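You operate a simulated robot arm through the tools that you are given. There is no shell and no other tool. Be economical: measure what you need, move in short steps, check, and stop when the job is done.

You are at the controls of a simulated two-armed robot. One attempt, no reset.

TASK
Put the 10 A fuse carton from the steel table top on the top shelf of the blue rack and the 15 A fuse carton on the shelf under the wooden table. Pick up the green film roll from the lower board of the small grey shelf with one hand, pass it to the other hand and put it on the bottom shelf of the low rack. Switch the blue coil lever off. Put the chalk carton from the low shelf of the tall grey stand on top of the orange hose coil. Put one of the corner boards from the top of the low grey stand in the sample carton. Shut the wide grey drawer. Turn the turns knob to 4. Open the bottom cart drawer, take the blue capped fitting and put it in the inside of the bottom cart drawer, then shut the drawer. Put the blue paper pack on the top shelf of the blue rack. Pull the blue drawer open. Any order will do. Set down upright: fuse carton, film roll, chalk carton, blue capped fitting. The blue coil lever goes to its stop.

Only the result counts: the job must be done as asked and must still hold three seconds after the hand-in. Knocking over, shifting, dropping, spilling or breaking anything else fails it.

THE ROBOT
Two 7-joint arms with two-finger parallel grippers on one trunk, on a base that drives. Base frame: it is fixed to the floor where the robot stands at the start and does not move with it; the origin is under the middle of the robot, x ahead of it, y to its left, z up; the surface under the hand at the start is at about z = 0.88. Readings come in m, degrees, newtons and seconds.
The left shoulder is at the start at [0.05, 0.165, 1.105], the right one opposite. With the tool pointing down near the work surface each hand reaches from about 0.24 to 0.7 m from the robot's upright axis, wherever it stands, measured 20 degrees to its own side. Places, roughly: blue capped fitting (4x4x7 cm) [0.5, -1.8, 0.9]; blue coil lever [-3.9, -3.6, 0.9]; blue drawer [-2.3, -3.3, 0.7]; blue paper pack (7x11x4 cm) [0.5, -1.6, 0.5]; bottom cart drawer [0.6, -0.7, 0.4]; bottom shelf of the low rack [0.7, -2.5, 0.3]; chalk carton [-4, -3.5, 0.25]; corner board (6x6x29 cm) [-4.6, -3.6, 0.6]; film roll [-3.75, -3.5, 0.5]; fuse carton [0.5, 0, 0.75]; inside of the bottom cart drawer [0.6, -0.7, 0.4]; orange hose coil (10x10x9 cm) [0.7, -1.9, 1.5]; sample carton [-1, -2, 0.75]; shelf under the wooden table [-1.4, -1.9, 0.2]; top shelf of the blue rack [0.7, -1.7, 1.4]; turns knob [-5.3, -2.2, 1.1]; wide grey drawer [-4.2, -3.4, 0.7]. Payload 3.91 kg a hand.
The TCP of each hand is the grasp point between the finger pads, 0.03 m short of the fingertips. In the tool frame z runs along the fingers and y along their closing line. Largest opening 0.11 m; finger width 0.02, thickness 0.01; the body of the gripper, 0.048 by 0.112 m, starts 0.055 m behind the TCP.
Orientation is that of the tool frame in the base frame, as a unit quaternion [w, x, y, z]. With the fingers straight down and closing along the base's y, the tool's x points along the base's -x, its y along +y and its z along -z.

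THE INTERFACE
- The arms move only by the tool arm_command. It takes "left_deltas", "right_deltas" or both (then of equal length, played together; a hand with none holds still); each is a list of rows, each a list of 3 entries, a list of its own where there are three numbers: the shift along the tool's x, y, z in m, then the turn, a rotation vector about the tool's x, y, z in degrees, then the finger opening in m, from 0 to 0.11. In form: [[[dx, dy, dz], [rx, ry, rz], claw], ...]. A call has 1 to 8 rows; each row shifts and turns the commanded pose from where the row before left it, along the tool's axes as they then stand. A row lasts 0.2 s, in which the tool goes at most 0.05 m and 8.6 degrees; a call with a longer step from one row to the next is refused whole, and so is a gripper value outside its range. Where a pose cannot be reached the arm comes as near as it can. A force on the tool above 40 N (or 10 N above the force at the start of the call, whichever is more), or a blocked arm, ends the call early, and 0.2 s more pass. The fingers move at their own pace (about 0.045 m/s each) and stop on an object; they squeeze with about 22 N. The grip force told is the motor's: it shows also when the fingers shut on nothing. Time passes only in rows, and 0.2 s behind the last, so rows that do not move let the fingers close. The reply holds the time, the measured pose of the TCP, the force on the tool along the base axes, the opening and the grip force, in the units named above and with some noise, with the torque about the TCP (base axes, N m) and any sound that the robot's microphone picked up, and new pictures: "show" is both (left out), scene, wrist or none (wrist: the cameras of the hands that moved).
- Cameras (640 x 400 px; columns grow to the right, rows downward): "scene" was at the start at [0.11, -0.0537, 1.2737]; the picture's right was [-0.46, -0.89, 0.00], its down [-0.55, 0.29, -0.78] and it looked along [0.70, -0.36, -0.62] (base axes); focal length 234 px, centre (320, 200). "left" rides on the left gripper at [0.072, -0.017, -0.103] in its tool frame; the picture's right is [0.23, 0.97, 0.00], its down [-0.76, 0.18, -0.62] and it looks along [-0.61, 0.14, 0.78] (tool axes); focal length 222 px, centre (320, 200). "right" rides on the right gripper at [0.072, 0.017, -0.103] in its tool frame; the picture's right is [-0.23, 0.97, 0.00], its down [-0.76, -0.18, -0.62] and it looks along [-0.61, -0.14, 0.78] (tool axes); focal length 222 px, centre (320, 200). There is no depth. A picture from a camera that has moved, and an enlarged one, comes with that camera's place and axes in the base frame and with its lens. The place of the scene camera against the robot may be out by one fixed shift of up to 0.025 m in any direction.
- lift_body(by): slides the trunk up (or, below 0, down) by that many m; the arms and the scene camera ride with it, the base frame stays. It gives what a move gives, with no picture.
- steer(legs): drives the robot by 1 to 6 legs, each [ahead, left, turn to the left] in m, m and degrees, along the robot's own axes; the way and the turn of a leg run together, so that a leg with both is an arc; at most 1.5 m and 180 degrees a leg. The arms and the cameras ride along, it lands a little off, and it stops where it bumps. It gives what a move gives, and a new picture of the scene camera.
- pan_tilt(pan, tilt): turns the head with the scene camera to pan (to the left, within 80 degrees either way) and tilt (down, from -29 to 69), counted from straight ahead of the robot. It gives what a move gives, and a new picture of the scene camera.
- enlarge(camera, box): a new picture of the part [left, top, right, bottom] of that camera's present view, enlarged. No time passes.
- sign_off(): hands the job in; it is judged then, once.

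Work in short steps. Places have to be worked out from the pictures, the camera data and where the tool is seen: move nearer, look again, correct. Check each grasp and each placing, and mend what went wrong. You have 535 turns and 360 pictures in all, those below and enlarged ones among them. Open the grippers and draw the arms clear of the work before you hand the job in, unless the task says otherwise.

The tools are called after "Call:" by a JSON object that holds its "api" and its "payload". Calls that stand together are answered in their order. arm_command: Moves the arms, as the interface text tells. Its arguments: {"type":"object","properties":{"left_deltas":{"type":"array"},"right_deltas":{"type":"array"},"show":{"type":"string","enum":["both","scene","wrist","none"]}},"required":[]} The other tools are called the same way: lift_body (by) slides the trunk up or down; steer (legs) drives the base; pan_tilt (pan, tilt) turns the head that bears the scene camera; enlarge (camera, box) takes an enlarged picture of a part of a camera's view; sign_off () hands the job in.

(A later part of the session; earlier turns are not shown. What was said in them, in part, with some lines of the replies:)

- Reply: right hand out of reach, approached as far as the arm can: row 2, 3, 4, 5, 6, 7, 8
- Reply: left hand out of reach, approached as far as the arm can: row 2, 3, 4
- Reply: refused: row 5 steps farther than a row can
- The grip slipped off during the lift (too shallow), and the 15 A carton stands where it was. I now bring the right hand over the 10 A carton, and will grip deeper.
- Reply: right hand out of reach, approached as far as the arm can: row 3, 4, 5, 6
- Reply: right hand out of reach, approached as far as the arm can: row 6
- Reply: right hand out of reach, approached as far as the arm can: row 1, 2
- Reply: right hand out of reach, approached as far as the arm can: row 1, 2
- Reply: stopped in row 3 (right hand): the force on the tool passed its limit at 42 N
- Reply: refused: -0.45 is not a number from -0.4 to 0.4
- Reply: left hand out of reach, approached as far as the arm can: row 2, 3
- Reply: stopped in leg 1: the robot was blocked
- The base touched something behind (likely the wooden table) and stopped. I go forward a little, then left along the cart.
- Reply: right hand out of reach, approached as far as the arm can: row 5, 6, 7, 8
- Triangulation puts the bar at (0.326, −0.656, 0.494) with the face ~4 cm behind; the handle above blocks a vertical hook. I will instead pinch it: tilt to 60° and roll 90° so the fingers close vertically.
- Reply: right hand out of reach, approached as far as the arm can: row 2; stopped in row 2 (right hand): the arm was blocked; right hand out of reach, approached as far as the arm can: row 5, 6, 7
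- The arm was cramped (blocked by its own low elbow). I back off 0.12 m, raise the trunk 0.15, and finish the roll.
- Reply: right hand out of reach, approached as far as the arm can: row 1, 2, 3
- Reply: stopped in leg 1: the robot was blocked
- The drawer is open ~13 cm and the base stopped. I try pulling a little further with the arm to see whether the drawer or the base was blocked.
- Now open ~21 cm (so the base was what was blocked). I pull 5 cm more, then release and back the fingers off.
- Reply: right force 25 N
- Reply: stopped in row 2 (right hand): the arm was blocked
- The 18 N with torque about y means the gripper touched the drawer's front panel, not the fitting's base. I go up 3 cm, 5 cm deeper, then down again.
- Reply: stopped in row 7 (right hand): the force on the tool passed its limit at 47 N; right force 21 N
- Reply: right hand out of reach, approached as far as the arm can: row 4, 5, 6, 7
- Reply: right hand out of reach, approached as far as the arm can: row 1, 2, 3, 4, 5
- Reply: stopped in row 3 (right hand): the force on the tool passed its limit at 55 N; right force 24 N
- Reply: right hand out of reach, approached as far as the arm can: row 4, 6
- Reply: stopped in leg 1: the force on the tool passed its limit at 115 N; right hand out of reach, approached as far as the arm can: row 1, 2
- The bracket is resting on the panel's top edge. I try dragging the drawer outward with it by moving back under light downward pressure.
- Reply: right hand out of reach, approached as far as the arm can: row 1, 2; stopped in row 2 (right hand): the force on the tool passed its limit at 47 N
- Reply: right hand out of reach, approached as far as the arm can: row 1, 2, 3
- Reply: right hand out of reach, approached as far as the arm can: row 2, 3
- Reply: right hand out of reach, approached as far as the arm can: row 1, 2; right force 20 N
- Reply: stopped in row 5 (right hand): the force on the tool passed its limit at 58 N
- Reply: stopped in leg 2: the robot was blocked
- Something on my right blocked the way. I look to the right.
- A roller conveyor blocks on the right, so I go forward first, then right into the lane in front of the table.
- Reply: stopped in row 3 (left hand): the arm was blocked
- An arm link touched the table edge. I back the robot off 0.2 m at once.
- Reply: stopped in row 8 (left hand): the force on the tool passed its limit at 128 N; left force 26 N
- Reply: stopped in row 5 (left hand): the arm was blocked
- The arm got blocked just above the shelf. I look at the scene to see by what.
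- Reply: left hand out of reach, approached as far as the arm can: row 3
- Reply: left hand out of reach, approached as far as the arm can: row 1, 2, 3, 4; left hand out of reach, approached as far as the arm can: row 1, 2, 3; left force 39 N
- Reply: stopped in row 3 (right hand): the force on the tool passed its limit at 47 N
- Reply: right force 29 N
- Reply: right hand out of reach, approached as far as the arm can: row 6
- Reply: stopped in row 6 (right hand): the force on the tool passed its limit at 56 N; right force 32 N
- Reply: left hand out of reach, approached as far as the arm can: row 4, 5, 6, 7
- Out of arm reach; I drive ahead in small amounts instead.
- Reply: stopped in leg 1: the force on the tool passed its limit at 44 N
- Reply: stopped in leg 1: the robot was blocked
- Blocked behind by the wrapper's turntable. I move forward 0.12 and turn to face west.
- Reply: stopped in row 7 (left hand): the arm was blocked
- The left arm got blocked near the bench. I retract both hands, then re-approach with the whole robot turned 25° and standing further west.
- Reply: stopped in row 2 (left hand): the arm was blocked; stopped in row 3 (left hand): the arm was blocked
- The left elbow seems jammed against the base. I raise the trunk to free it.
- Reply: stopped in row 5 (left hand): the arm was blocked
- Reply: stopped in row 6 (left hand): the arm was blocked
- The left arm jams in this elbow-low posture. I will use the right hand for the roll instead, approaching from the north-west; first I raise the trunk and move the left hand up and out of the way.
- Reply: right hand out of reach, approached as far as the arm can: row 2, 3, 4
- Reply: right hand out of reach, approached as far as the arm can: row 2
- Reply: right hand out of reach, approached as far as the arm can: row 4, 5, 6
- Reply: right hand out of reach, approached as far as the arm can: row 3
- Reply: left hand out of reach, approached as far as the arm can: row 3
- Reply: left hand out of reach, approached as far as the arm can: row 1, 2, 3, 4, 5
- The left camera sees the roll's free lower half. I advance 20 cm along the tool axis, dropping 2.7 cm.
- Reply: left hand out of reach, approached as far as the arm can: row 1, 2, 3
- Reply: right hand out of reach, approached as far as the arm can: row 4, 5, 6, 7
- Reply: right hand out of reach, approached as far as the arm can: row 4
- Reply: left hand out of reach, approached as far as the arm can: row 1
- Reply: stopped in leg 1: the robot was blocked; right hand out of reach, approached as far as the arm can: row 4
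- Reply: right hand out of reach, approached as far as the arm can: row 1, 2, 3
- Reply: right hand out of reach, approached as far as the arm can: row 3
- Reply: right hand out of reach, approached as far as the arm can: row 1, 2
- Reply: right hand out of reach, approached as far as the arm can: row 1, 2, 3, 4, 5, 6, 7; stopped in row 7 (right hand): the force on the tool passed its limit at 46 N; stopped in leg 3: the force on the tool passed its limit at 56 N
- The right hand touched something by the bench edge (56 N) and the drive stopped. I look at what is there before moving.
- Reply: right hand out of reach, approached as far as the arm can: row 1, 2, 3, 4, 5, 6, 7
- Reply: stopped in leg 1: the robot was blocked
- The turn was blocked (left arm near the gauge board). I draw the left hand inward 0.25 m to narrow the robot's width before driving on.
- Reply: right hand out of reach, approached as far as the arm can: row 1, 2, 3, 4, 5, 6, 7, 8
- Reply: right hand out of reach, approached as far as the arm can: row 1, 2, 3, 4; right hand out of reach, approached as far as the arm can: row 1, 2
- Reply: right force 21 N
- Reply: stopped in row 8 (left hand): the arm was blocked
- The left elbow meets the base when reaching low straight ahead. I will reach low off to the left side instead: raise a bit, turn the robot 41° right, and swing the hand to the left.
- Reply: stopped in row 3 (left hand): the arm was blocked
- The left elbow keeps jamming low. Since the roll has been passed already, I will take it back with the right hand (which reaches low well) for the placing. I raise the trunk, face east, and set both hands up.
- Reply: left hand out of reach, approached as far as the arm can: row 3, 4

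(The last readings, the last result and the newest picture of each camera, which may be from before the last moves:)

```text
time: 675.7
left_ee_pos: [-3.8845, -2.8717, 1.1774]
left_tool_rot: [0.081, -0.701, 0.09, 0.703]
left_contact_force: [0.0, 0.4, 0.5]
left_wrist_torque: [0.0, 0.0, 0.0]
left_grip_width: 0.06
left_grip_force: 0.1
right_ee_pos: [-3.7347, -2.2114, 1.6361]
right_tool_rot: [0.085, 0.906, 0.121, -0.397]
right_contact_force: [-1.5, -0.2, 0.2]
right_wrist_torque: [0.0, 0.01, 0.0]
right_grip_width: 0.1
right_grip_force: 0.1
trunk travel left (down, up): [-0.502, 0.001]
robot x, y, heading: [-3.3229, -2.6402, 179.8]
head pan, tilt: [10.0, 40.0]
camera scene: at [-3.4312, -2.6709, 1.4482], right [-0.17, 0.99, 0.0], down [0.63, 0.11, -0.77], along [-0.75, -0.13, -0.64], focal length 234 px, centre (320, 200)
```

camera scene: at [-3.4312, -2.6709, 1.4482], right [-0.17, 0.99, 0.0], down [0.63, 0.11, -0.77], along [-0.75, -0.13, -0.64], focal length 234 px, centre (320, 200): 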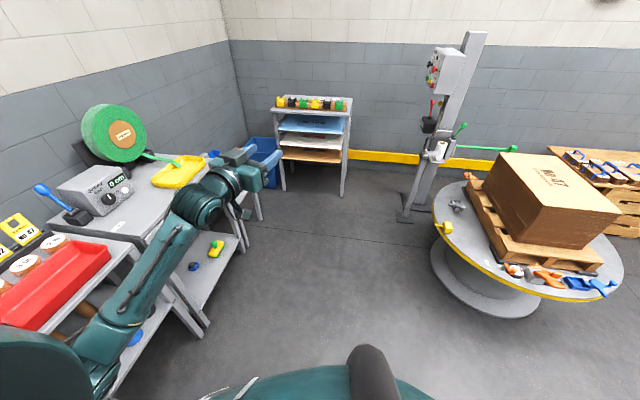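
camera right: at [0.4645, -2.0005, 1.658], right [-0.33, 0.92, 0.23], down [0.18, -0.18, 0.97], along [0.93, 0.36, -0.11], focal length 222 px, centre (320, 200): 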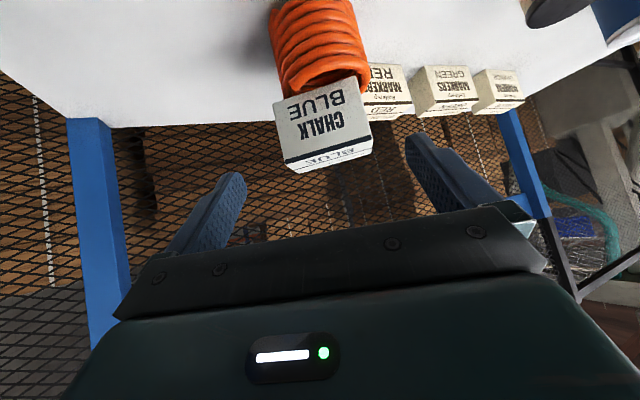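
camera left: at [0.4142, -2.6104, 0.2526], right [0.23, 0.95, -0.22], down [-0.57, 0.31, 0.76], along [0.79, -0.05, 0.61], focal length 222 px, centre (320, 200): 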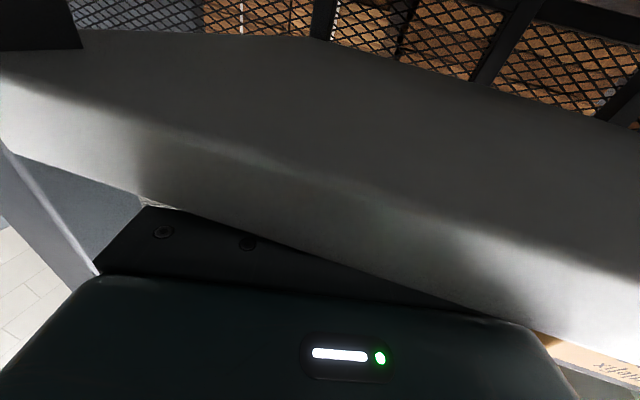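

Call:
{"api": "steer", "payload": {"legs": [[0.85, 0, 0], [0, 0, 90]]}}

Call:
{"api": "pan_tilt", "payload": {"pan": -22, "tilt": 40}}

```text
time: 684.1
left_ee_pos: [-3.9356, -3.1896, 1.1764]
left_tool_rot: [0.447, 0.553, 0.44, -0.549]
left_contact_force: [0.8, 0.0, -0.1]
left_wrist_torque: [0.0, 0.01, -0.02]
left_grip_width: 0.0601
left_grip_force: 0.0
right_ee_pos: [-4.5993, -3.0593, 1.6364]
right_tool_rot: [0.343, 0.545, 0.734, -0.216]
right_contact_force: [0.5, -1.1, 1.0]
right_wrist_torque: [-0.02, 0.01, 0.04]
right_grip_width: 0.1
right_grip_force: 0.1
trunk travel left (down, up): [-0.502, 0.001]
robot x, y, heading: [-4.178, -2.6362, -88.7]
head pan, tilt: [10.0, 40.0]
camera scene: at [-4.1583, -2.7619, 1.4482], right [-0.98, -0.2, 0.0], down [-0.13, 0.63, -0.77], along [0.15, -0.75, -0.64], focal length 234 px, centre (320, 200)
```

scene: 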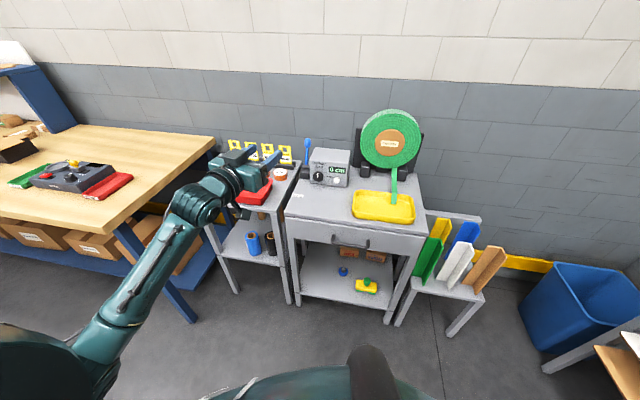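

```text
time: 685.1
left_ee_pos: [-3.9348, -3.1894, 1.1778]
left_tool_rot: [0.447, 0.553, 0.44, -0.549]
left_contact_force: [0.2, 1.1, 0.8]
left_wrist_torque: [0.02, 0.01, -0.02]
left_grip_width: 0.0601
left_grip_force: 0.1
right_ee_pos: [-4.5979, -3.0603, 1.6358]
right_tool_rot: [0.343, 0.545, 0.734, -0.216]
right_contact_force: [0.2, 0.1, 0.6]
right_wrist_torque: [-0.01, 0.03, 0.0]
right_grip_width: 0.0998
right_grip_force: 0.0
trunk travel left (down, up): [-0.502, 0.001]
robot x, y, heading: [-4.1804, -2.6352, -88.5]
head pan, tilt: [-22.0, 40.0]
camera scene: at [-4.205, -2.7581, 1.4482], right [-0.94, 0.35, 0.0], down [0.23, 0.6, -0.77], along [-0.27, -0.72, -0.64], focal length 234 px, centre (320, 200)
```

scene: 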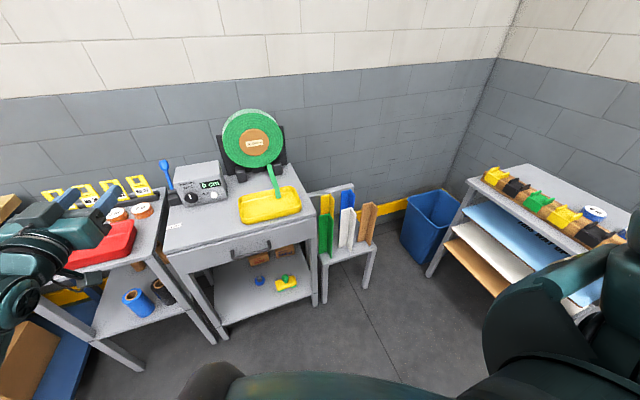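

Call:
{"api": "enlarge", "payload": {"camera": "scene", "box": [296, 170, 400, 290]}}

```text
3.33 times, centred on (348, 230) of scene
camera zoom: at [-4.205, -2.7581, 1.4482], right [-0.94, 0.35, 0.0], down [0.23, 0.6, -0.77], along [-0.27, -0.72, -0.64], focal length 780 px, centre (227, 100)
```

zoom: 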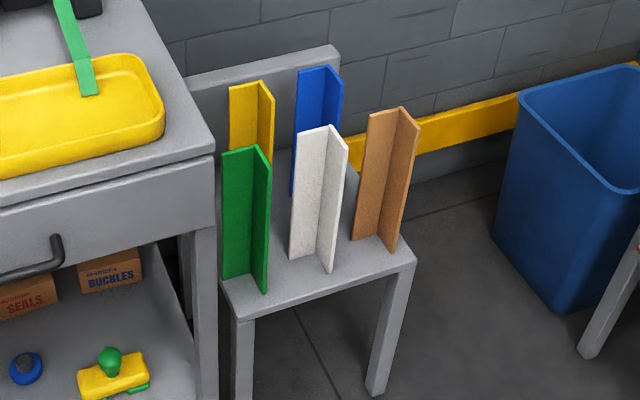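

I can make out each board's L-shape: the brown one's west flange lies at x≈−4.775, y −3.47…−3.52, top z≈0.675. I turn the right hand to face south, tuck the left hand back and up, and go down.

Call:
{"api": "arm_command", "payload": {"left_deltas": [[[-0.0375, 0, -0.031], [0, 0, 0], 0.06], [[-0.0375, 0, -0.031], [0, 0, 0], 0.06], [[-0.0375, 0, -0.031], [0, 0, 0], 0.06], [[-0.0375, 0, -0.031], [0, 0, 0], 0.06], [[-0.0375, 0, -0.031], [0, 0, 0], 0.06], [[-0.0375, 0, -0.031], [0, 0, 0], 0.06], [[-0.0375, 0, -0.031], [0, 0, 0], 0.06], [[-0.0375, 0, 0], [0, 0, 0], 0.06]], "right_deltas": [[[0, 0, 0], [5.2, 0, 4.7], 0.06], [[0, 0, 0], [5.2, 0, 4.7], 0.06], [[0, 0, 0], [5.2, 0, 4.7], 0.06], [[0.0333, 0, 0.0302], [0, 0, 0], 0.06], [[0.0333, 0, 0.0302], [0, 0, 0], 0.06], [[0.0333, 0, 0.0302], [0, 0, 0], 0.06], [[0.0333, 0, 0.0302], [0, 0, 0], 0.06], [[0.0333, 0, 0.0302], [0, 0, 0], 0.06]], "show": "none"}}

Call:
{"api": "steer", "payload": {"legs": [[0, -0.177, -1.5], [0.15, 0, 0]]}}

Call:
{"api": "lift_body", "payload": {"by": -0.36}}

Call:
{"api": "enlarge", "payload": {"camera": "right", "box": [0, 0, 640, 400]}}

```text
time: 686.9
left_ee_pos: [-3.8828, -2.995, 1.4856]
left_tool_rot: [0.446, 0.554, 0.44, -0.548]
left_contact_force: [0.7, 0.0, -0.8]
left_wrist_torque: [-0.03, -0.04, 0.03]
left_grip_width: 0.0599
left_grip_force: 0.1
left hand out of reach, approached as far as the arm can: row 4, 5, 6
right_ee_pos: [-4.5897, -3.0559, 1.4097]
right_tool_rot: [0.291, 0.672, 0.626, -0.27]
right_contact_force: [-0.3, 0.6, -0.1]
right_wrist_torque: [-0.03, -0.02, 0.01]
right_grip_width: 0.06
right_grip_force: 0.1
trunk travel left (down, up): [-0.502, 0.001]
robot x, y, heading: [-4.1804, -2.6374, -88.4]
head pan, tilt: [-22.0, 40.0]
```

```text
time: 690.1
left_ee_pos: [-4.0714, -3.1565, 1.4849]
left_tool_rot: [0.44, 0.559, 0.433, -0.554]
left_contact_force: [0.4, -0.4, 0.5]
left_wrist_torque: [-0.01, -0.02, 0.04]
left_grip_width: 0.0601
left_grip_force: 0.0
right_ee_pos: [-4.7776, -3.1981, 1.4107]
right_tool_rot: [0.286, 0.681, 0.616, -0.273]
right_contact_force: [-0.3, 0.1, -0.8]
right_wrist_torque: [-0.01, -0.01, 0.0]
right_grip_width: 0.0599
right_grip_force: 0.1
trunk travel left (down, up): [-0.502, 0.001]
robot x, y, heading: [-4.3595, -2.7881, -90.0]
head pan, tilt: [-22.0, 40.0]
camera scene: at [-4.3866, -2.9111, 1.4481], right [-0.93, 0.38, 0.0], down [0.24, 0.6, -0.77], along [-0.29, -0.71, -0.64], focal length 234 px, centre (320, 200)
```

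scene: 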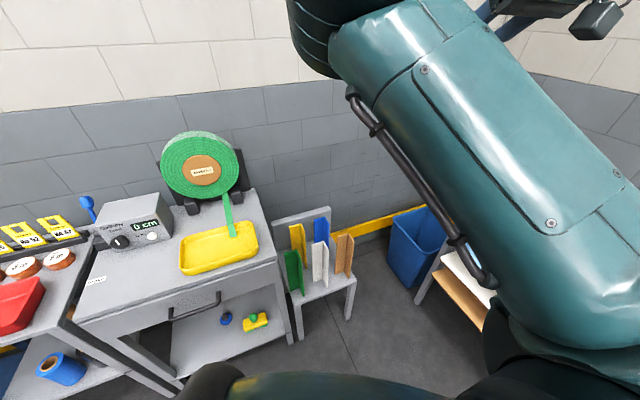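

```text
time: 693.6
left_ee_pos: [-4.0723, -3.1564, 1.1252]
left_tool_rot: [0.44, 0.559, 0.432, -0.555]
left_contact_force: [-0.4, 0.2, -0.4]
left_wrist_torque: [0.0, -0.01, 0.05]
left_grip_width: 0.0599
left_grip_force: 0.1
right_ee_pos: [-4.7772, -3.1971, 1.0504]
right_tool_rot: [0.286, 0.681, 0.616, -0.274]
right_contact_force: [-0.1, 0.7, 0.3]
right_wrist_torque: [0.0, 0.03, 0.02]
right_grip_width: 0.0606
right_grip_force: 0.1
trunk travel left (down, up): [-0.142, 0.361]
robot x, y, heading: [-4.3529, -2.7902, -90.2]
head pan, tilt: [-22.0, 40.0]
```

```text
1.00 times, centred on (320, 200) of right (not enlarged: the box is as wide or as high as the picture)
camera zoom: at [-4.7522, -3.075, 1.0706], right [0.95, -0.23, 0.22], down [-0.23, -0.05, 0.97], along [-0.21, -0.97, -0.1], focal length 222 px, centre (320, 200)
```

zoom: 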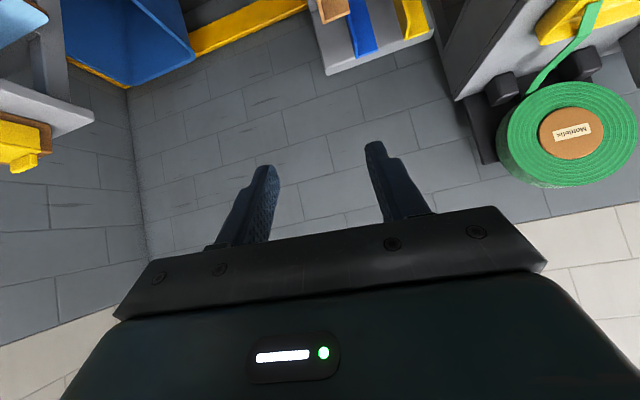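

Call:
{"api": "arm_command", "payload": {"right_deltas": [[[0.029, 0, 0.0275], [0, 0, 0], 0.06], [[0.029, 0, 0.0275], [0, 0, 0], 0.06], [[0.029, 0, 0.0275], [0, 0, 0], 0.06], [[0.029, 0, 0.0275], [0, 0, 0], 0.06], [[0.029, 0, 0.0275], [0, 0, 0], 0.06]], "show": "wrist"}}

```text
time: 694.8
left_ee_pos: [-4.0721, -3.1555, 1.1261]
left_tool_rot: [0.439, 0.559, 0.432, -0.555]
left_contact_force: [0.0, 0.6, 1.0]
left_wrist_torque: [0.02, -0.02, -0.02]
left_grip_width: 0.0601
left_grip_force: 0.0
right_ee_pos: [-4.7668, -3.2003, 0.8494]
right_tool_rot: [0.287, 0.681, 0.616, -0.274]
right_contact_force: [-0.9, 0.6, 0.6]
right_wrist_torque: [0.0, 0.0, 0.01]
right_grip_width: 0.0602
right_grip_force: 0.1
trunk travel left (down, up): [-0.142, 0.361]
robot x, y, heading: [-4.3592, -2.7878, -90.4]
head pan, tilt: [-22.0, 40.0]
camera right: at [-4.7419, -3.078, 0.8706], right [0.95, -0.23, 0.22], down [-0.23, -0.05, 0.97], along [-0.21, -0.97, -0.1], focal length 222 px, centre (320, 200)
```

right: 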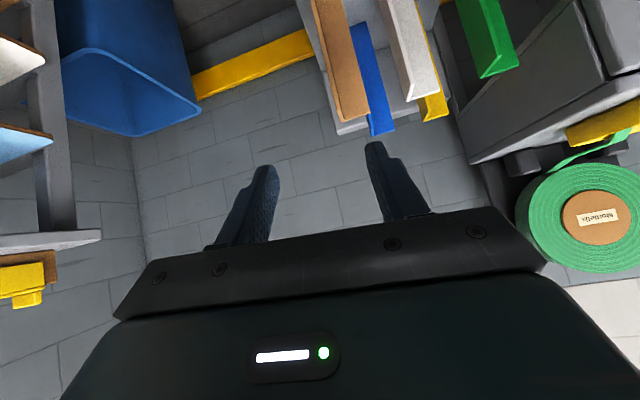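

Call:
{"api": "enlarge", "payload": {"camera": "right", "box": [290, 0, 450, 140]}}

```text
2.86 times, centred on (370, 70) of right
camera zoom: at [-4.7419, -3.078, 0.8706], right [0.95, -0.23, 0.22], down [-0.23, -0.05, 0.97], along [-0.21, -0.97, -0.1], focal length 635 px, centre (177, 571)
```

zoom: 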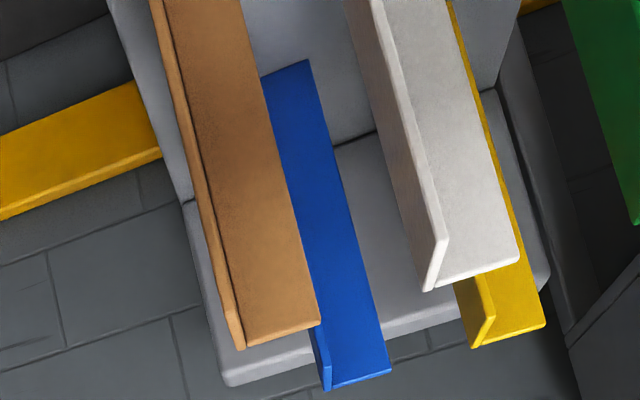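

I drive ahead 0.12 and move to a pre-grasp just above the brown board's west flange.

Call:
{"api": "steer", "payload": {"legs": [[0.12, 0, 0]]}}

Call:
{"api": "arm_command", "payload": {"right_deltas": [[[0.0141, 0.003, 0.0409], [0, 0, 0], 0.06], [[0.0141, 0.003, 0.0409], [0, 0, 0], 0.06], [[0.0141, 0.003, 0.0409], [0, 0, 0], 0.06]], "show": "wrist"}}

```text
time: 696.0
left_ee_pos: [-4.0742, -3.2778, 1.1248]
left_tool_rot: [0.44, 0.558, 0.433, -0.554]
left_contact_force: [-0.2, 0.8, -0.3]
left_wrist_torque: [0.02, 0.0, -0.01]
left_grip_width: 0.0599
left_grip_force: 0.0
right_ee_pos: [-4.7683, -3.3207, 0.8509]
right_tool_rot: [0.287, 0.681, 0.615, -0.275]
right_contact_force: [0.5, -0.3, -0.5]
right_wrist_torque: [0.01, 0.01, -0.03]
right_grip_width: 0.0597
right_grip_force: 0.0
trunk travel left (down, up): [-0.142, 0.361]
robot x, y, heading: [-4.3636, -2.913, -90.2]
head pan, tilt: [-22.0, 40.0]
camera scene: at [-4.3873, -3.0316, 1.0882], right [-0.93, 0.38, 0.0], down [0.24, 0.59, -0.77], along [-0.29, -0.71, -0.64], focal length 234 px, centre (320, 200)
```

scene: 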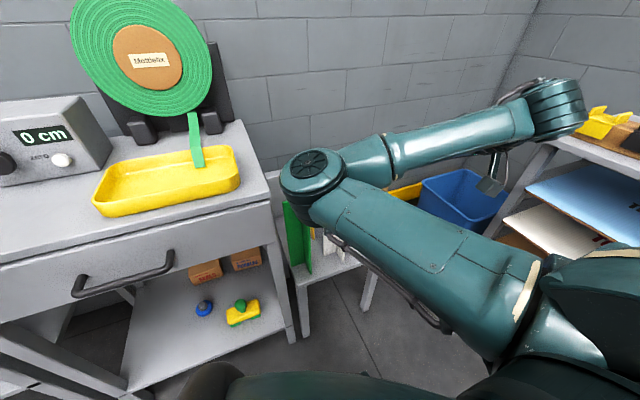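

```text
time: 696.8
left_ee_pos: [-4.0728, -3.2779, 1.1245]
left_tool_rot: [0.439, 0.56, 0.431, -0.555]
left_contact_force: [-0.7, 0.3, -0.6]
left_wrist_torque: [0.04, -0.02, 0.01]
left_grip_width: 0.0597
left_grip_force: 0.1
right_ee_pos: [-4.7625, -3.3814, 0.737]
right_tool_rot: [0.286, 0.683, 0.613, -0.277]
right_contact_force: [-0.1, 0.2, -0.3]
right_wrist_torque: [0.0, -0.03, 0.0]
right_grip_width: 0.0601
right_grip_force: 0.1
trunk travel left (down, up): [-0.142, 0.361]
robot x, y, heading: [-4.3599, -2.9117, -90.4]
head pan, tilt: [-22.0, 40.0]
camera right: at [-4.7365, -3.2603, 0.7575], right [0.95, -0.24, 0.22], down [-0.23, -0.05, 0.97], along [-0.22, -0.97, -0.1], focal length 222 px, centre (320, 200)
```

right: 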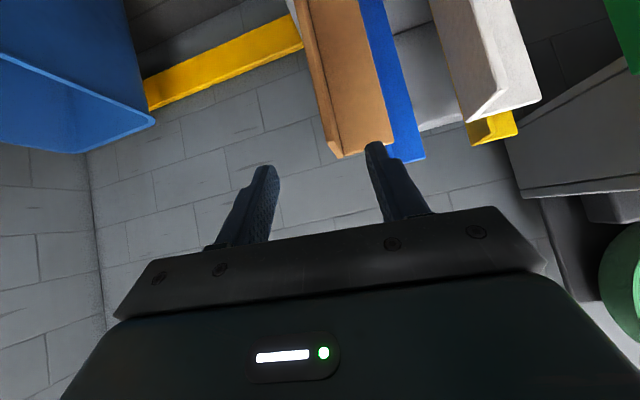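

Flange fix: x −4.757, y −3.42…−3.483, top z 0.697. I go down onto it, close, and lift a little.

Call:
{"api": "arm_command", "payload": {"right_deltas": [[[0.0035, 0.002, 0.0313], [0, 0, 0], 0.06], [[0.0035, 0.002, 0.0313], [0, 0, 0], 0.06], [[0.0035, 0.002, 0.0313], [0, 0, 0], 0.06], [[0, 0, 0], [0, 0, 0], 0.0], [[0, 0, 0], [0, 0, 0], 0.0], [[0, 0, 0], [0, 0, 0], 0.0], [[0, 0, 0], [0, 0, 0], 0.0]], "show": "wrist"}}

Call:
{"api": "lift_body", "payload": {"by": 0.36}}

```text
time: 698.4
left_ee_pos: [-4.0732, -3.277, 1.1257]
left_tool_rot: [0.44, 0.559, 0.432, -0.554]
left_contact_force: [-0.5, 0.5, -0.1]
left_wrist_torque: [0.0, -0.01, -0.01]
left_grip_width: 0.0599
left_grip_force: 0.0
right_ee_pos: [-4.7655, -3.4492, 0.6712]
right_tool_rot: [0.286, 0.682, 0.616, -0.273]
right_contact_force: [0.7, 0.4, -0.3]
right_wrist_torque: [0.05, 0.03, -0.01]
right_grip_width: 0.0067
right_grip_force: 22.4
right hand out of reach, approached as far as the arm can: row 1, 2
trunk travel left (down, up): [-0.142, 0.361]
robot x, y, heading: [-4.3591, -2.9085, -90.6]
head pan, tilt: [-22.0, 40.0]
camera right: at [-4.7396, -3.3271, 0.6913], right [0.95, -0.23, 0.22], down [-0.24, -0.06, 0.97], along [-0.21, -0.97, -0.11], focal length 222 px, centre (320, 200)
```

right: 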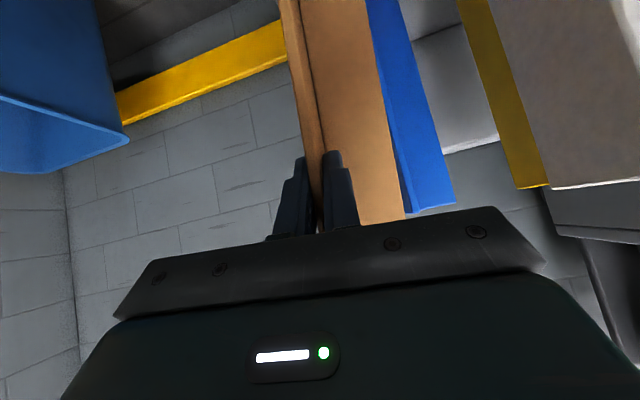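

```text
time: 701.9
left_ee_pos: [-4.0726, -3.277, 1.4845]
left_tool_rot: [0.439, 0.559, 0.431, -0.555]
left_contact_force: [0.3, 0.7, 0.1]
left_wrist_torque: [0.01, 0.0, 0.0]
left_grip_width: 0.0603
left_grip_force: 0.0
right_ee_pos: [-4.7652, -3.4492, 1.031]
right_tool_rot: [0.286, 0.682, 0.616, -0.273]
right_contact_force: [0.0, 0.3, -0.3]
right_wrist_torque: [0.05, 0.01, -0.04]
right_grip_width: 0.0065
right_grip_force: 22.0
trunk travel left (down, up): [-0.502, 0.001]
robot x, y, heading: [-4.3602, -2.9086, -89.9]
head pan, tilt: [-22.0, 40.0]
```

The brown board is gripped and lifted. I back off, raise the right hand, and turn east for the trip to the carton.

Call:
{"api": "steer", "payload": {"legs": [[-0.3, 0, 0]]}}

Call:
{"api": "arm_command", "payload": {"right_deltas": [[[-0.0327, 0, -0.0309], [0, 0, 0], 0.0], [[-0.0327, 0, -0.0309], [0, 0, 0], 0.0], [[-0.0327, 0, -0.0309], [0, 0, 0], 0.0], [[-0.0327, 0, -0.0309], [0, 0, 0], 0.0], [[-0.0327, 0, -0.0309], [0, 0, 0], 0.0], [[-0.0327, 0, -0.0309], [0, 0, 0], 0.0], [[-0.0327, 0, -0.0309], [0, 0, 0], 0.0]], "show": "none"}}

Call:
{"api": "pan_tilt", "payload": {"pan": 0, "tilt": 30}}

Call:
{"api": "steer", "payload": {"legs": [[0, 0, 90]]}}

```text
time: 704.0
left_ee_pos: [-4.0712, -2.9812, 1.4859]
left_tool_rot: [0.44, 0.559, 0.432, -0.554]
left_contact_force: [-1.1, -0.8, 0.8]
left_wrist_torque: [0.01, -0.01, 0.02]
left_grip_width: 0.0603
left_grip_force: 0.1
right_ee_pos: [-4.7632, -3.1532, 1.031]
right_tool_rot: [0.286, 0.682, 0.616, -0.273]
right_contact_force: [-0.6, -0.1, -0.4]
right_wrist_torque: [0.01, 0.0, 0.0]
right_grip_width: 0.007
right_grip_force: 22.2
trunk travel left (down, up): [-0.502, 0.001]
robot x, y, heading: [-4.3578, -2.61, -90.2]
head pan, tilt: [-22.0, 40.0]
camera scene: at [-4.3858, -2.7359, 1.4482], right [-0.93, 0.38, 0.0], down [0.24, 0.59, -0.77], along [-0.29, -0.71, -0.64], focal length 234 px, centre (320, 200)
```

scene: 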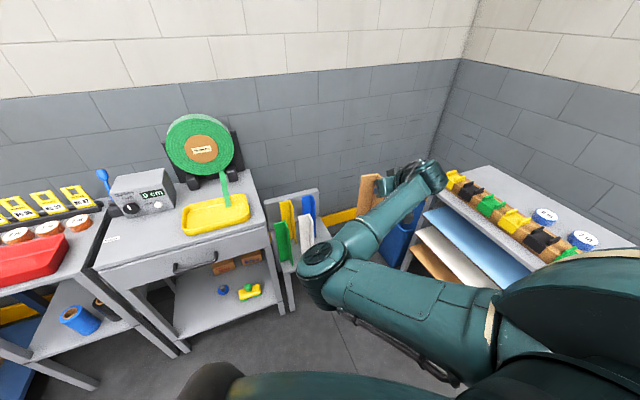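

```text
time: 705.6
left_ee_pos: [-4.0711, -2.9812, 1.4858]
left_tool_rot: [0.439, 0.559, 0.432, -0.555]
left_contact_force: [0.0, -0.2, -0.3]
left_wrist_torque: [0.03, 0.02, 0.02]
left_grip_width: 0.06
left_grip_force: 0.1
right_ee_pos: [-4.781, -3.1544, 1.3464]
right_tool_rot: [0.286, 0.681, 0.616, -0.273]
right_contact_force: [-0.4, 0.3, -1.5]
right_wrist_torque: [0.05, -0.01, -0.02]
right_grip_width: 0.0068
right_grip_force: 22.1
trunk travel left (down, up): [-0.502, 0.001]
robot x, y, heading: [-4.3562, -2.6168, -90.4]
head pan, tilt: [-22.0, 40.0]
```

```text
time: 706.4
left_ee_pos: [-4.072, -2.9818, 1.4855]
left_tool_rot: [0.439, 0.559, 0.432, -0.555]
left_contact_force: [0.4, -0.4, -0.4]
left_wrist_torque: [0.01, 0.02, -0.02]
left_grip_width: 0.0599
left_grip_force: 0.0
right_ee_pos: [-4.7806, -3.1558, 1.3457]
right_tool_rot: [0.286, 0.681, 0.617, -0.272]
right_contact_force: [-0.6, -0.3, -1.7]
right_wrist_torque: [0.04, 0.04, 0.02]
right_grip_width: 0.007
right_grip_force: 21.9
trunk travel left (down, up): [-0.502, 0.001]
robot x, y, heading: [-4.3579, -2.619, -90.2]
head pan, tilt: [0.0, 30.0]
camera scene: at [-4.354, -2.7482, 1.4635], right [-1.0, 0.0, 0.0], down [0.0, 0.5, -0.87], along [0.0, -0.87, -0.5], focal length 234 px, centre (320, 200)
```

scene: 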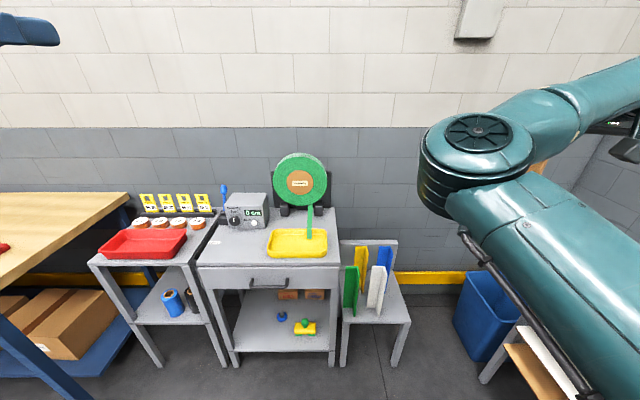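

```text
time: 710.6
left_ee_pos: [-3.9862, -2.3341, 1.485]
left_tool_rot: [0.703, 0.095, 0.7, -0.086]
left_contact_force: [0.0, 0.1, 1.2]
left_wrist_torque: [0.01, 0.01, 0.02]
left_grip_width: 0.0601
left_grip_force: 0.1
right_ee_pos: [-3.8234, -3.045, 1.3457]
right_tool_rot: [0.395, 0.053, 0.917, 0.006]
right_contact_force: [0.9, 0.1, -0.2]
right_wrist_torque: [-0.03, -0.01, 0.02]
right_grip_width: 0.0067
right_grip_force: 21.6
trunk travel left (down, up): [-0.502, 0.001]
robot x, y, heading: [-4.3562, -2.6191, -1.0]
head pan, tilt: [0.0, 30.0]
camera scene: at [-4.2337, -2.6306, 1.4635], right [-0.02, -1.0, 0.0], down [-0.5, 0.01, -0.87], along [0.87, -0.02, -0.5], focal length 234 px, centre (320, 200)
```

scene: 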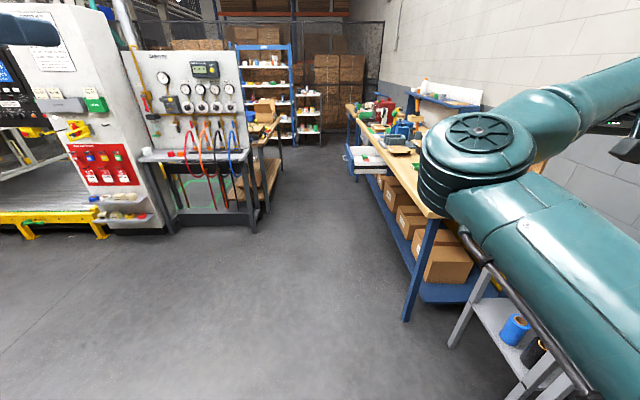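

Call:
{"api": "steer", "payload": {"legs": [[0.05, 0.05, 1], [1.4, 0, 0], [1.3, 0, 0]]}}

```text
time: 724.3
left_ee_pos: [-1.2722, -2.34, 1.4854]
left_tool_rot: [0.702, 0.096, 0.7, -0.087]
left_contact_force: [0.0, 0.4, 0.9]
left_wrist_torque: [0.01, 0.0, 0.0]
left_grip_width: 0.0602
left_grip_force: 0.1
right_ee_pos: [-1.1093, -3.0535, 1.3444]
right_tool_rot: [0.395, 0.053, 0.917, 0.006]
right_contact_force: [0.4, -0.3, -1.3]
right_wrist_torque: [-0.02, 0.04, 0.05]
right_grip_width: 0.0067
right_grip_force: 22.1
trunk travel left (down, up): [-0.502, 0.001]
robot x, y, heading: [-1.64, -2.6202, -1.0]
head pan, tilt: [0.0, 30.0]
camera scene: at [-1.5193, -2.6378, 1.4635], right [-0.02, -1.0, 0.0], down [-0.5, 0.01, -0.87], along [0.87, -0.02, -0.5], focal length 234 px, centre (320, 200)
```

scene: 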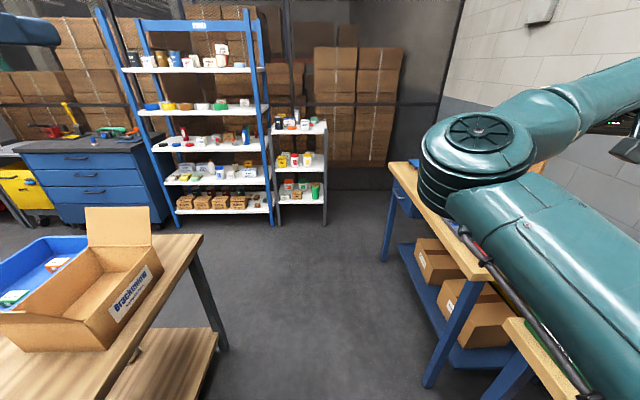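

The carton's south face runs y≈−2.09, x −1.17…−0.91, rim z≈0.94. I turn to face north in front of it.

Call:
{"api": "steer", "payload": {"legs": [[0.05, -0.08, 0], [0, 0, 91]]}}

Call:
{"api": "pan_tilt", "payload": {"pan": -35, "tilt": 40}}

```text
time: 729.5
left_ee_pos: [-1.8813, -2.3364, 1.4848]
left_tool_rot: [0.555, -0.432, 0.559, 0.439]
left_contact_force: [0.1, 0.3, -0.7]
left_wrist_torque: [-0.01, -0.01, -0.05]
left_grip_width: 0.0601
left_grip_force: 0.0
right_ee_pos: [-1.1719, -2.1639, 1.346]
right_tool_rot: [0.273, -0.616, 0.682, 0.285]
right_contact_force: [0.0, 0.5, -1.5]
right_wrist_torque: [0.01, -0.02, 0.01]
right_grip_width: 0.0064
right_grip_force: 22.2
trunk travel left (down, up): [-0.502, 0.001]
robot x, y, heading: [-1.5953, -2.7038, 89.7]
head pan, tilt: [0.0, 30.0]
camera scene: at [-1.5902, -2.5978, 1.4635], right [1.0, -0.01, 0.0], down [0.0, -0.5, -0.87], along [0.0, 0.87, -0.5], focal length 234 px, centre (320, 200)
```

scene: 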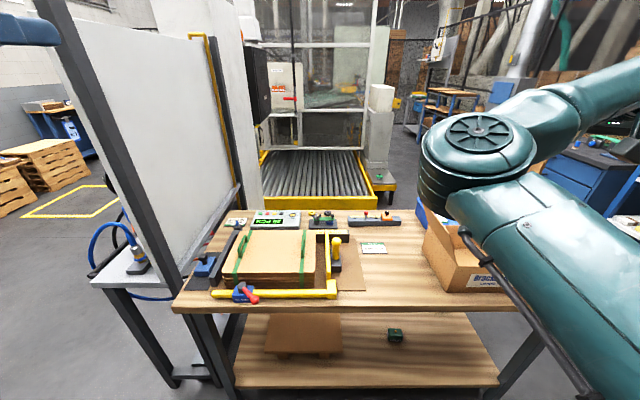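

```text
time: 730.5
left_ee_pos: [-1.8812, -2.3363, 1.486]
left_tool_rot: [0.555, -0.432, 0.559, 0.439]
left_contact_force: [0.3, -0.7, -0.3]
left_wrist_torque: [0.0, -0.01, -0.01]
left_grip_width: 0.0596
left_grip_force: 0.1
right_ee_pos: [-1.1708, -2.1624, 1.3455]
right_tool_rot: [0.274, -0.615, 0.682, 0.286]
right_contact_force: [0.1, 0.1, -0.5]
right_wrist_torque: [-0.04, -0.05, 0.0]
right_grip_width: 0.0068
right_grip_force: 22.6
trunk travel left (down, up): [-0.502, 0.001]
robot x, y, heading: [-1.5989, -2.7036, 89.5]
head pan, tilt: [-35.0, 40.0]
camera scene: at [-1.5415, -2.6189, 1.4482], right [0.82, -0.58, 0.0], down [-0.37, -0.52, -0.77], along [0.44, 0.63, -0.64], focal length 234 px, centre (320, 200)
```

scene: 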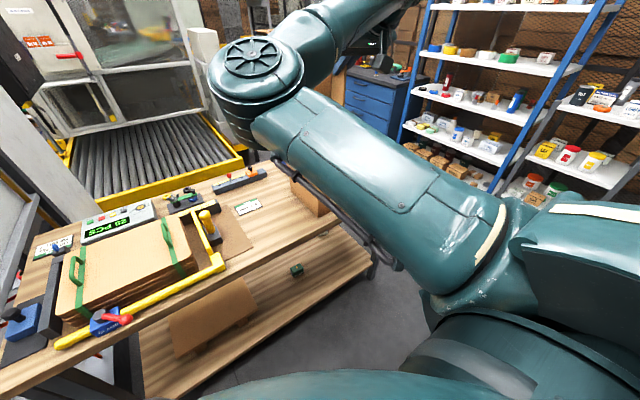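

I tilt the board so its lower end points forward and down at ~35°, shift 13 cm east over the carton, and check with the wrist camera.

Call:
{"api": "arm_command", "payload": {"right_deltas": [[[0, 0, 0], [0, -7.2, 0], 0.0], [[0, 0, 0], [0, -7.2, 0], 0.0], [[0, 0, 0], [0, -7.2, 0], 0.0], [[0, 0, 0], [0, -7.2, 0], 0.0], [[0, 0, 0], [0, -7.2, 0], 0.0], [[0, 0, 0], [0, -7.2, 0], 0.0], [[0, 0, 0], [0, -7.2, 0], 0.0]], "show": "none"}}

Call:
{"api": "steer", "payload": {"legs": [[0, -0.13, 0]]}}

Call:
{"api": "enlarge", "payload": {"camera": "right", "box": [0, 0, 640, 400]}}

```text
time: 732.1
left_ee_pos: [-1.8801, -2.3367, 1.4854]
left_tool_rot: [0.555, -0.432, 0.559, 0.439]
left_contact_force: [-0.1, -0.4, 0.2]
left_wrist_torque: [-0.02, 0.0, 0.0]
left_grip_width: 0.06
left_grip_force: 0.1
right_ee_pos: [-1.1478, -2.1683, 1.3479]
right_tool_rot: [0.537, -0.435, 0.501, 0.521]
right_contact_force: [0.2, -0.3, -1.7]
right_wrist_torque: [-0.03, -0.02, 0.0]
right_grip_width: 0.0064
right_grip_force: 21.9
right hand out of reach, approached as far as the arm can: row 5, 6
trunk travel left (down, up): [-0.502, 0.001]
robot x, y, heading: [-1.5944, -2.7023, 89.7]
head pan, tilt: [-35.0, 40.0]
```

```text
time: 733.9
left_ee_pos: [-1.7496, -2.3362, 1.4855]
left_tool_rot: [0.555, -0.432, 0.559, 0.439]
left_contact_force: [0.0, -0.3, 0.5]
left_wrist_torque: [-0.03, 0.01, -0.02]
left_grip_width: 0.0599
left_grip_force: 0.0
right_ee_pos: [-1.0187, -2.1685, 1.3477]
right_tool_rot: [0.537, -0.436, 0.5, 0.521]
right_contact_force: [1.0, -0.6, -0.7]
right_wrist_torque: [-0.11, 0.01, 0.0]
right_grip_width: 0.0069
right_grip_force: 22.2
trunk travel left (down, up): [-0.502, 0.001]
robot x, y, heading: [-1.4649, -2.6999, 89.5]
head pan, tilt: [-35.0, 40.0]
camera scene: at [-1.4108, -2.6198, 1.4482], right [0.81, -0.58, 0.0], down [-0.37, -0.52, -0.77], along [0.44, 0.62, -0.64], focal length 234 px, centre (320, 200)
```

scene: 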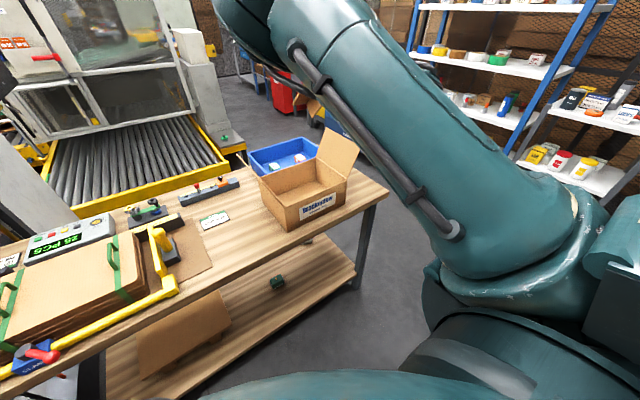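

```text
1.00 times, centred on (320, 200) of right (not enlarged: the box is as wide or as high as the picture)
camera zoom: at [-1.0465, -2.2633, 1.2658], right [-0.96, 0.05, 0.28], down [0.16, -0.72, 0.67], along [0.23, 0.69, 0.69], focal length 222 px, centre (320, 200)
```

zoom: 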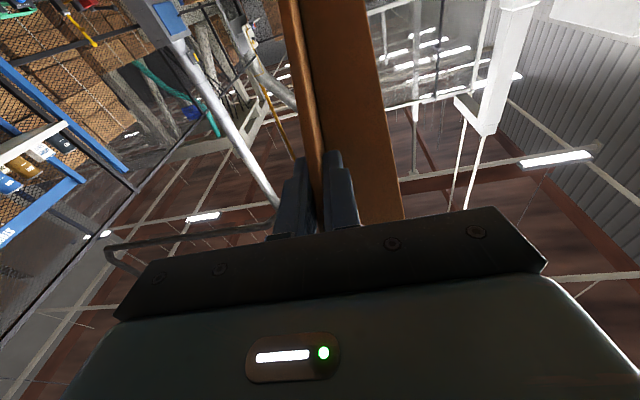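

The carton interior spans x −1.175…−0.92, y −2.095…−1.88. The board is right above it; I go 4 cm further north and lower with the trunk.

Call:
{"api": "steer", "payload": {"legs": [[0.04, 0.005, 0]]}}

Call:
{"api": "lift_body", "payload": {"by": -0.3}}

Call:
{"api": "pan_tilt", "payload": {"pan": -30, "tilt": 35}}

```text
time: 734.8
left_ee_pos: [-1.7566, -2.296, 1.4861]
left_tool_rot: [0.555, -0.432, 0.559, 0.439]
left_contact_force: [0.0, 0.1, -0.4]
left_wrist_torque: [0.0, 0.01, -0.01]
left_grip_width: 0.0601
left_grip_force: 0.1
right_ee_pos: [-1.0237, -2.1294, 1.3473]
right_tool_rot: [0.537, -0.436, 0.501, 0.52]
right_contact_force: [-0.7, -0.6, -1.1]
right_wrist_torque: [-0.1, 0.01, 0.01]
right_grip_width: 0.0068
right_grip_force: 22.1
trunk travel left (down, up): [-0.502, 0.001]
robot x, y, heading: [-1.4691, -2.667, 89.4]
head pan, tilt: [-35.0, 40.0]
camera scene: at [-1.416, -2.5792, 1.4481], right [0.81, -0.58, 0.0], down [-0.37, -0.52, -0.77], along [0.44, 0.62, -0.64], focal length 234 px, centre (320, 200)
```

scene: 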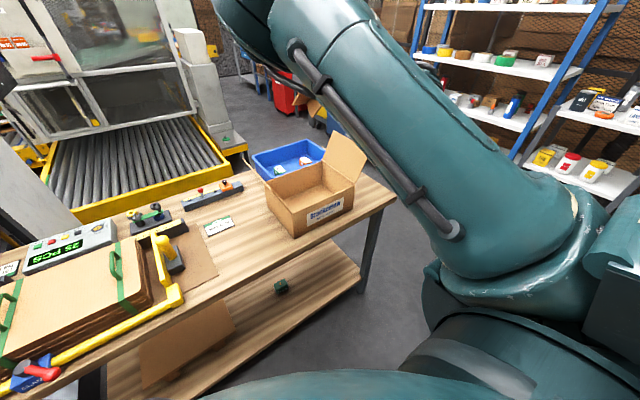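

```text
time: 737.8
left_ee_pos: [-1.755, -2.297, 1.1862]
left_tool_rot: [0.555, -0.432, 0.559, 0.44]
left_contact_force: [-0.4, -0.2, 0.1]
left_wrist_torque: [0.01, -0.01, 0.0]
left_grip_width: 0.0601
left_grip_force: 0.0
right_ee_pos: [-1.022, -2.1306, 1.0482]
right_tool_rot: [0.537, -0.435, 0.501, 0.521]
right_contact_force: [0.5, 0.5, -0.5]
right_wrist_torque: [-0.07, -0.02, -0.02]
right_grip_width: 0.007
right_grip_force: 21.6
trunk travel left (down, up): [-0.202, 0.301]
robot x, y, heading: [-1.4705, -2.6635, 89.4]
head pan, tilt: [-35.0, 40.0]
```

```text
time: 738.5
left_ee_pos: [-1.7557, -2.298, 1.1846]
left_tool_rot: [0.555, -0.432, 0.559, 0.439]
left_contact_force: [-0.9, 0.0, -0.9]
left_wrist_torque: [-0.01, 0.0, -0.02]
left_grip_width: 0.0602
left_grip_force: 0.1
right_ee_pos: [-1.0224, -2.1308, 1.0478]
right_tool_rot: [0.538, -0.434, 0.501, 0.52]
right_contact_force: [0.3, 0.7, -1.4]
right_wrist_torque: [-0.12, -0.02, 0.01]
right_grip_width: 0.0065
right_grip_force: 21.9
trunk travel left (down, up): [-0.202, 0.301]
robot x, y, heading: [-1.4713, -2.6654, 89.5]
head pan, tilt: [-30.0, 35.0]
camera scene: at [-1.4206, -2.5738, 1.1557], right [0.86, -0.51, 0.0], down [-0.29, -0.49, -0.82], along [0.41, 0.71, -0.57], focal length 234 px, centre (320, 200)
```

scene: 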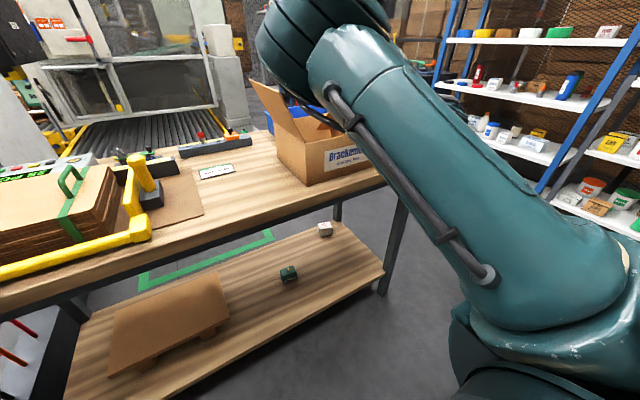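

Lowering in 1 cm steps until the board's end touches the carton floor.

Call:
{"api": "arm_command", "payload": {"right_deltas": [[[0.012, 0, 0], [0, 0, 0], 0.0], [[0.012, 0, 0], [0, 0, 0], 0.0], [[0.01, 0, 0], [0, 0, 0], 0.0], [[0.01, 0, 0], [0, 0, 0], 0.0], [[0.008, 0, 0], [0, 0, 0], 0.0], [[0.008, 0, 0], [0, 0, 0], 0.0]], "show": "wrist"}}

```text
time: 739.9
left_ee_pos: [-1.756, -2.297, 1.1848]
left_tool_rot: [0.556, -0.431, 0.559, 0.439]
left_contact_force: [-0.8, 1.3, 0.1]
left_wrist_torque: [0.0, 0.03, 0.0]
left_grip_width: 0.0601
left_grip_force: 0.1
right_ee_pos: [-1.025, -2.1233, 0.9918]
right_tool_rot: [0.539, -0.434, 0.498, 0.522]
right_contact_force: [1.8, 1.9, 10.2]
right_wrist_torque: [0.68, -0.08, 0.02]
right_grip_width: 0.0068
right_grip_force: 21.6
trunk travel left (down, up): [-0.202, 0.301]
robot x, y, heading: [-1.4729, -2.669, 89.8]
head pan, tilt: [-30.0, 35.0]
camera right: at [-1.0542, -2.2159, 0.9085], right [-0.96, 0.05, 0.28], down [0.16, -0.73, 0.67], along [0.23, 0.68, 0.69], focal length 222 px, centre (320, 200)
```

right: 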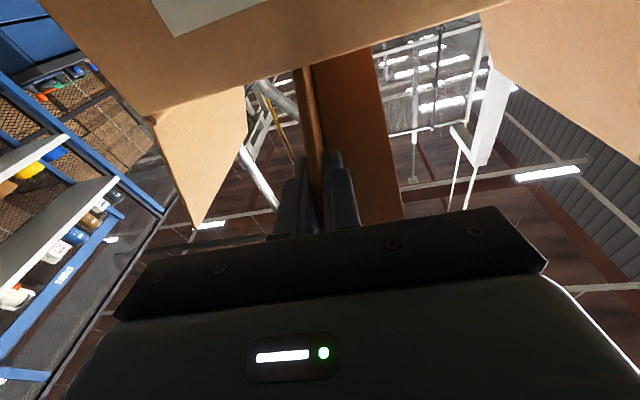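

The board rests on the carton's rim and floor. I open the fingers and back straight off.

Call:
{"api": "arm_command", "payload": {"right_deltas": [[[0, 0, 0], [0, 0, 0], 0.02], [[0, 0, 0], [0, 0, 0], 0.035], [[0, 0, 0], [0, 0, 0], 0.04]], "show": "wrist"}}

Call:
{"api": "steer", "payload": {"legs": [[-0.12, 0, 0]]}}

Call:
{"api": "enlarge", "payload": {"camera": "right", "box": [0, 0, 640, 400]}}

```text
time: 740.7
left_ee_pos: [-1.7556, -2.2967, 1.1854]
left_tool_rot: [0.556, -0.431, 0.56, 0.438]
left_contact_force: [0.1, -0.1, -0.7]
left_wrist_torque: [0.0, 0.01, -0.02]
left_grip_width: 0.0602
left_grip_force: 0.0
right_ee_pos: [-1.0249, -2.1235, 0.9887]
right_tool_rot: [0.537, -0.435, 0.501, 0.52]
right_contact_force: [0.2, 0.2, -1.3]
right_wrist_torque: [-0.02, 0.01, 0.0]
right_grip_width: 0.0397
right_grip_force: 0.0
trunk travel left (down, up): [-0.202, 0.301]
robot x, y, heading: [-1.4648, -2.6618, 89.7]
head pan, tilt: [-30.0, 35.0]
camera right: at [-1.0539, -2.2165, 0.9062], right [-0.96, 0.05, 0.28], down [0.16, -0.72, 0.67], along [0.23, 0.69, 0.69], focal length 222 px, centre (320, 200)
```

right: 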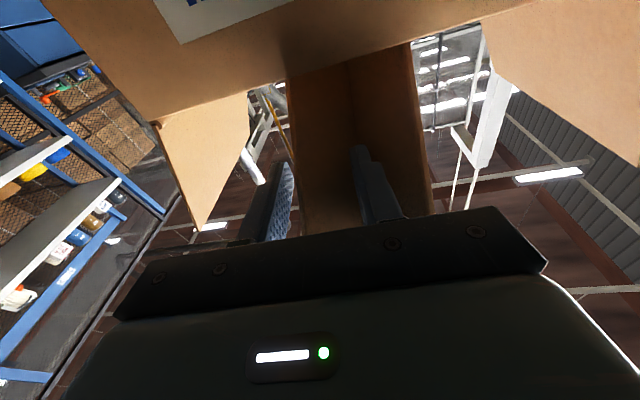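

```text
time: 741.9
left_ee_pos: [-1.7574, -2.4151, 1.1856]
left_tool_rot: [0.555, -0.432, 0.559, 0.439]
left_contact_force: [0.3, -0.5, 0.3]
left_wrist_torque: [-0.02, 0.0, 0.0]
left_grip_width: 0.0601
left_grip_force: 0.0
right_ee_pos: [-1.0266, -2.2404, 0.9894]
right_tool_rot: [0.537, -0.435, 0.501, 0.521]
right_contact_force: [0.0, -0.5, -0.2]
right_wrist_torque: [-0.01, 0.02, 0.0]
right_grip_width: 0.0396
right_grip_force: 0.1
trunk travel left (down, up): [-0.202, 0.301]
robot x, y, heading: [-1.4756, -2.7855, 89.8]
head pan, tilt: [-30.0, 35.0]
camera scene: at [-1.4216, -2.6917, 1.1558], right [0.86, -0.5, 0.0], down [-0.29, -0.49, -0.82], along [0.41, 0.71, -0.57], focal length 234 px, centre (320, 200)
```

scene: 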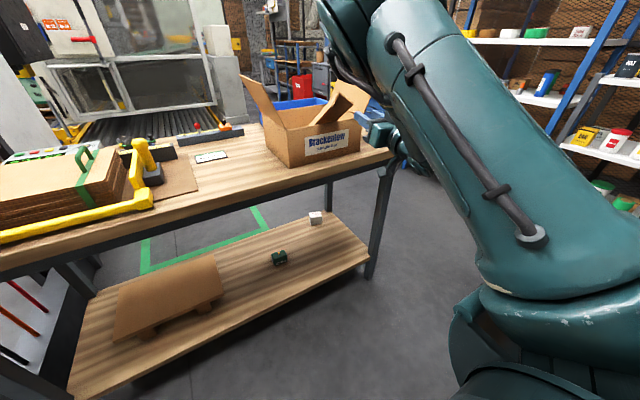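

```text
1.00 times, centred on (320, 200) of right (not enlarged: the box is as wide or as high as the picture)
camera zoom: at [-1.0556, -2.3333, 0.9065], right [-0.96, 0.05, 0.28], down [0.16, -0.72, 0.67], along [0.23, 0.69, 0.69], focal length 222 px, centre (320, 200)
```

zoom: 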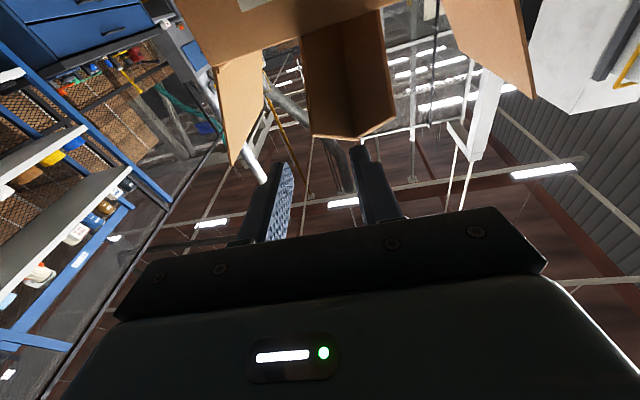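

The board leans inside the carton, its foot on the floor and centre inside. I open both grippers fully and draw the right hand further clear.

Call:
{"api": "arm_command", "payload": {"left_deltas": [[[0, 0, 0], [0, 0, 0], 0.11], [[0, 0, 0], [0, 0, 0], 0.11], [[0, 0, 0], [0, 0, 0], 0.11]], "right_deltas": [[[0, 0, -0.03], [0, 0, 0], 0.06], [[0, 0, -0.03], [0, 0, 0], 0.11], [[0, 0, -0.02], [0, 0, 0], 0.11]], "show": "none"}}

Call:
{"api": "enlarge", "payload": {"camera": "scene", "box": [220, 50, 420, 250]}}

```text
time: 742.7
left_ee_pos: [-1.7567, -2.4144, 1.1847]
left_tool_rot: [0.555, -0.432, 0.559, 0.439]
left_contact_force: [0.7, -0.3, -0.2]
left_wrist_torque: [-0.02, 0.0, 0.0]
left_grip_width: 0.1097
left_grip_force: 0.1
right_ee_pos: [-1.0319, -2.3184, 0.9797]
right_tool_rot: [0.537, -0.436, 0.501, 0.521]
right_contact_force: [-0.7, 0.3, -0.7]
right_wrist_torque: [-0.01, -0.02, -0.02]
right_grip_width: 0.1096
right_grip_force: 0.5
trunk travel left (down, up): [-0.202, 0.301]
robot x, y, heading: [-1.4708, -2.7846, 89.6]
head pan, tilt: [-30.0, 35.0]
```

```text
2.00 times, centred on (320, 150) of scene
camera zoom: at [-1.4216, -2.6915, 1.1558], right [0.86, -0.5, 0.0], down [-0.29, -0.5, -0.82], along [0.41, 0.71, -0.57], focal length 468 px, centre (320, 300)
```

zoom: 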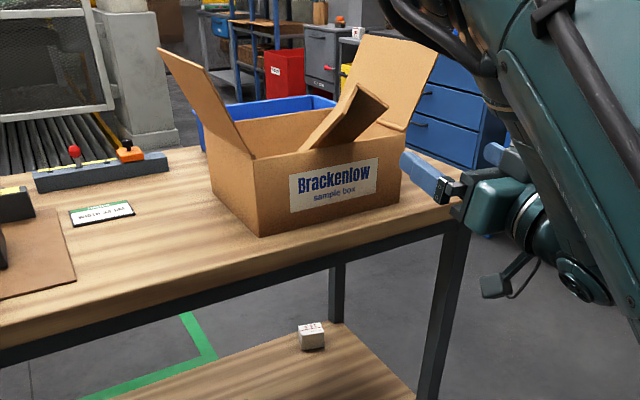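

The board sits in the sample box, the 15 A carton stands upright on the shelf below, and both hands are open and clear. I hand the job in.

Call:
{"api": "sign_off", "payload": {}}

```text
The job is handed in.
```

The job is handed in with every item done. Three things I could not confirm:
- **Lever:** which way is "off" is my inference. No markings showed it, so I pushed it back to the stop opposite where it stood.
- **Fitting:** I last saw it upright before shutting the drawer.
- **Film roll:** after the pass, the receiving (left) hand placed it.
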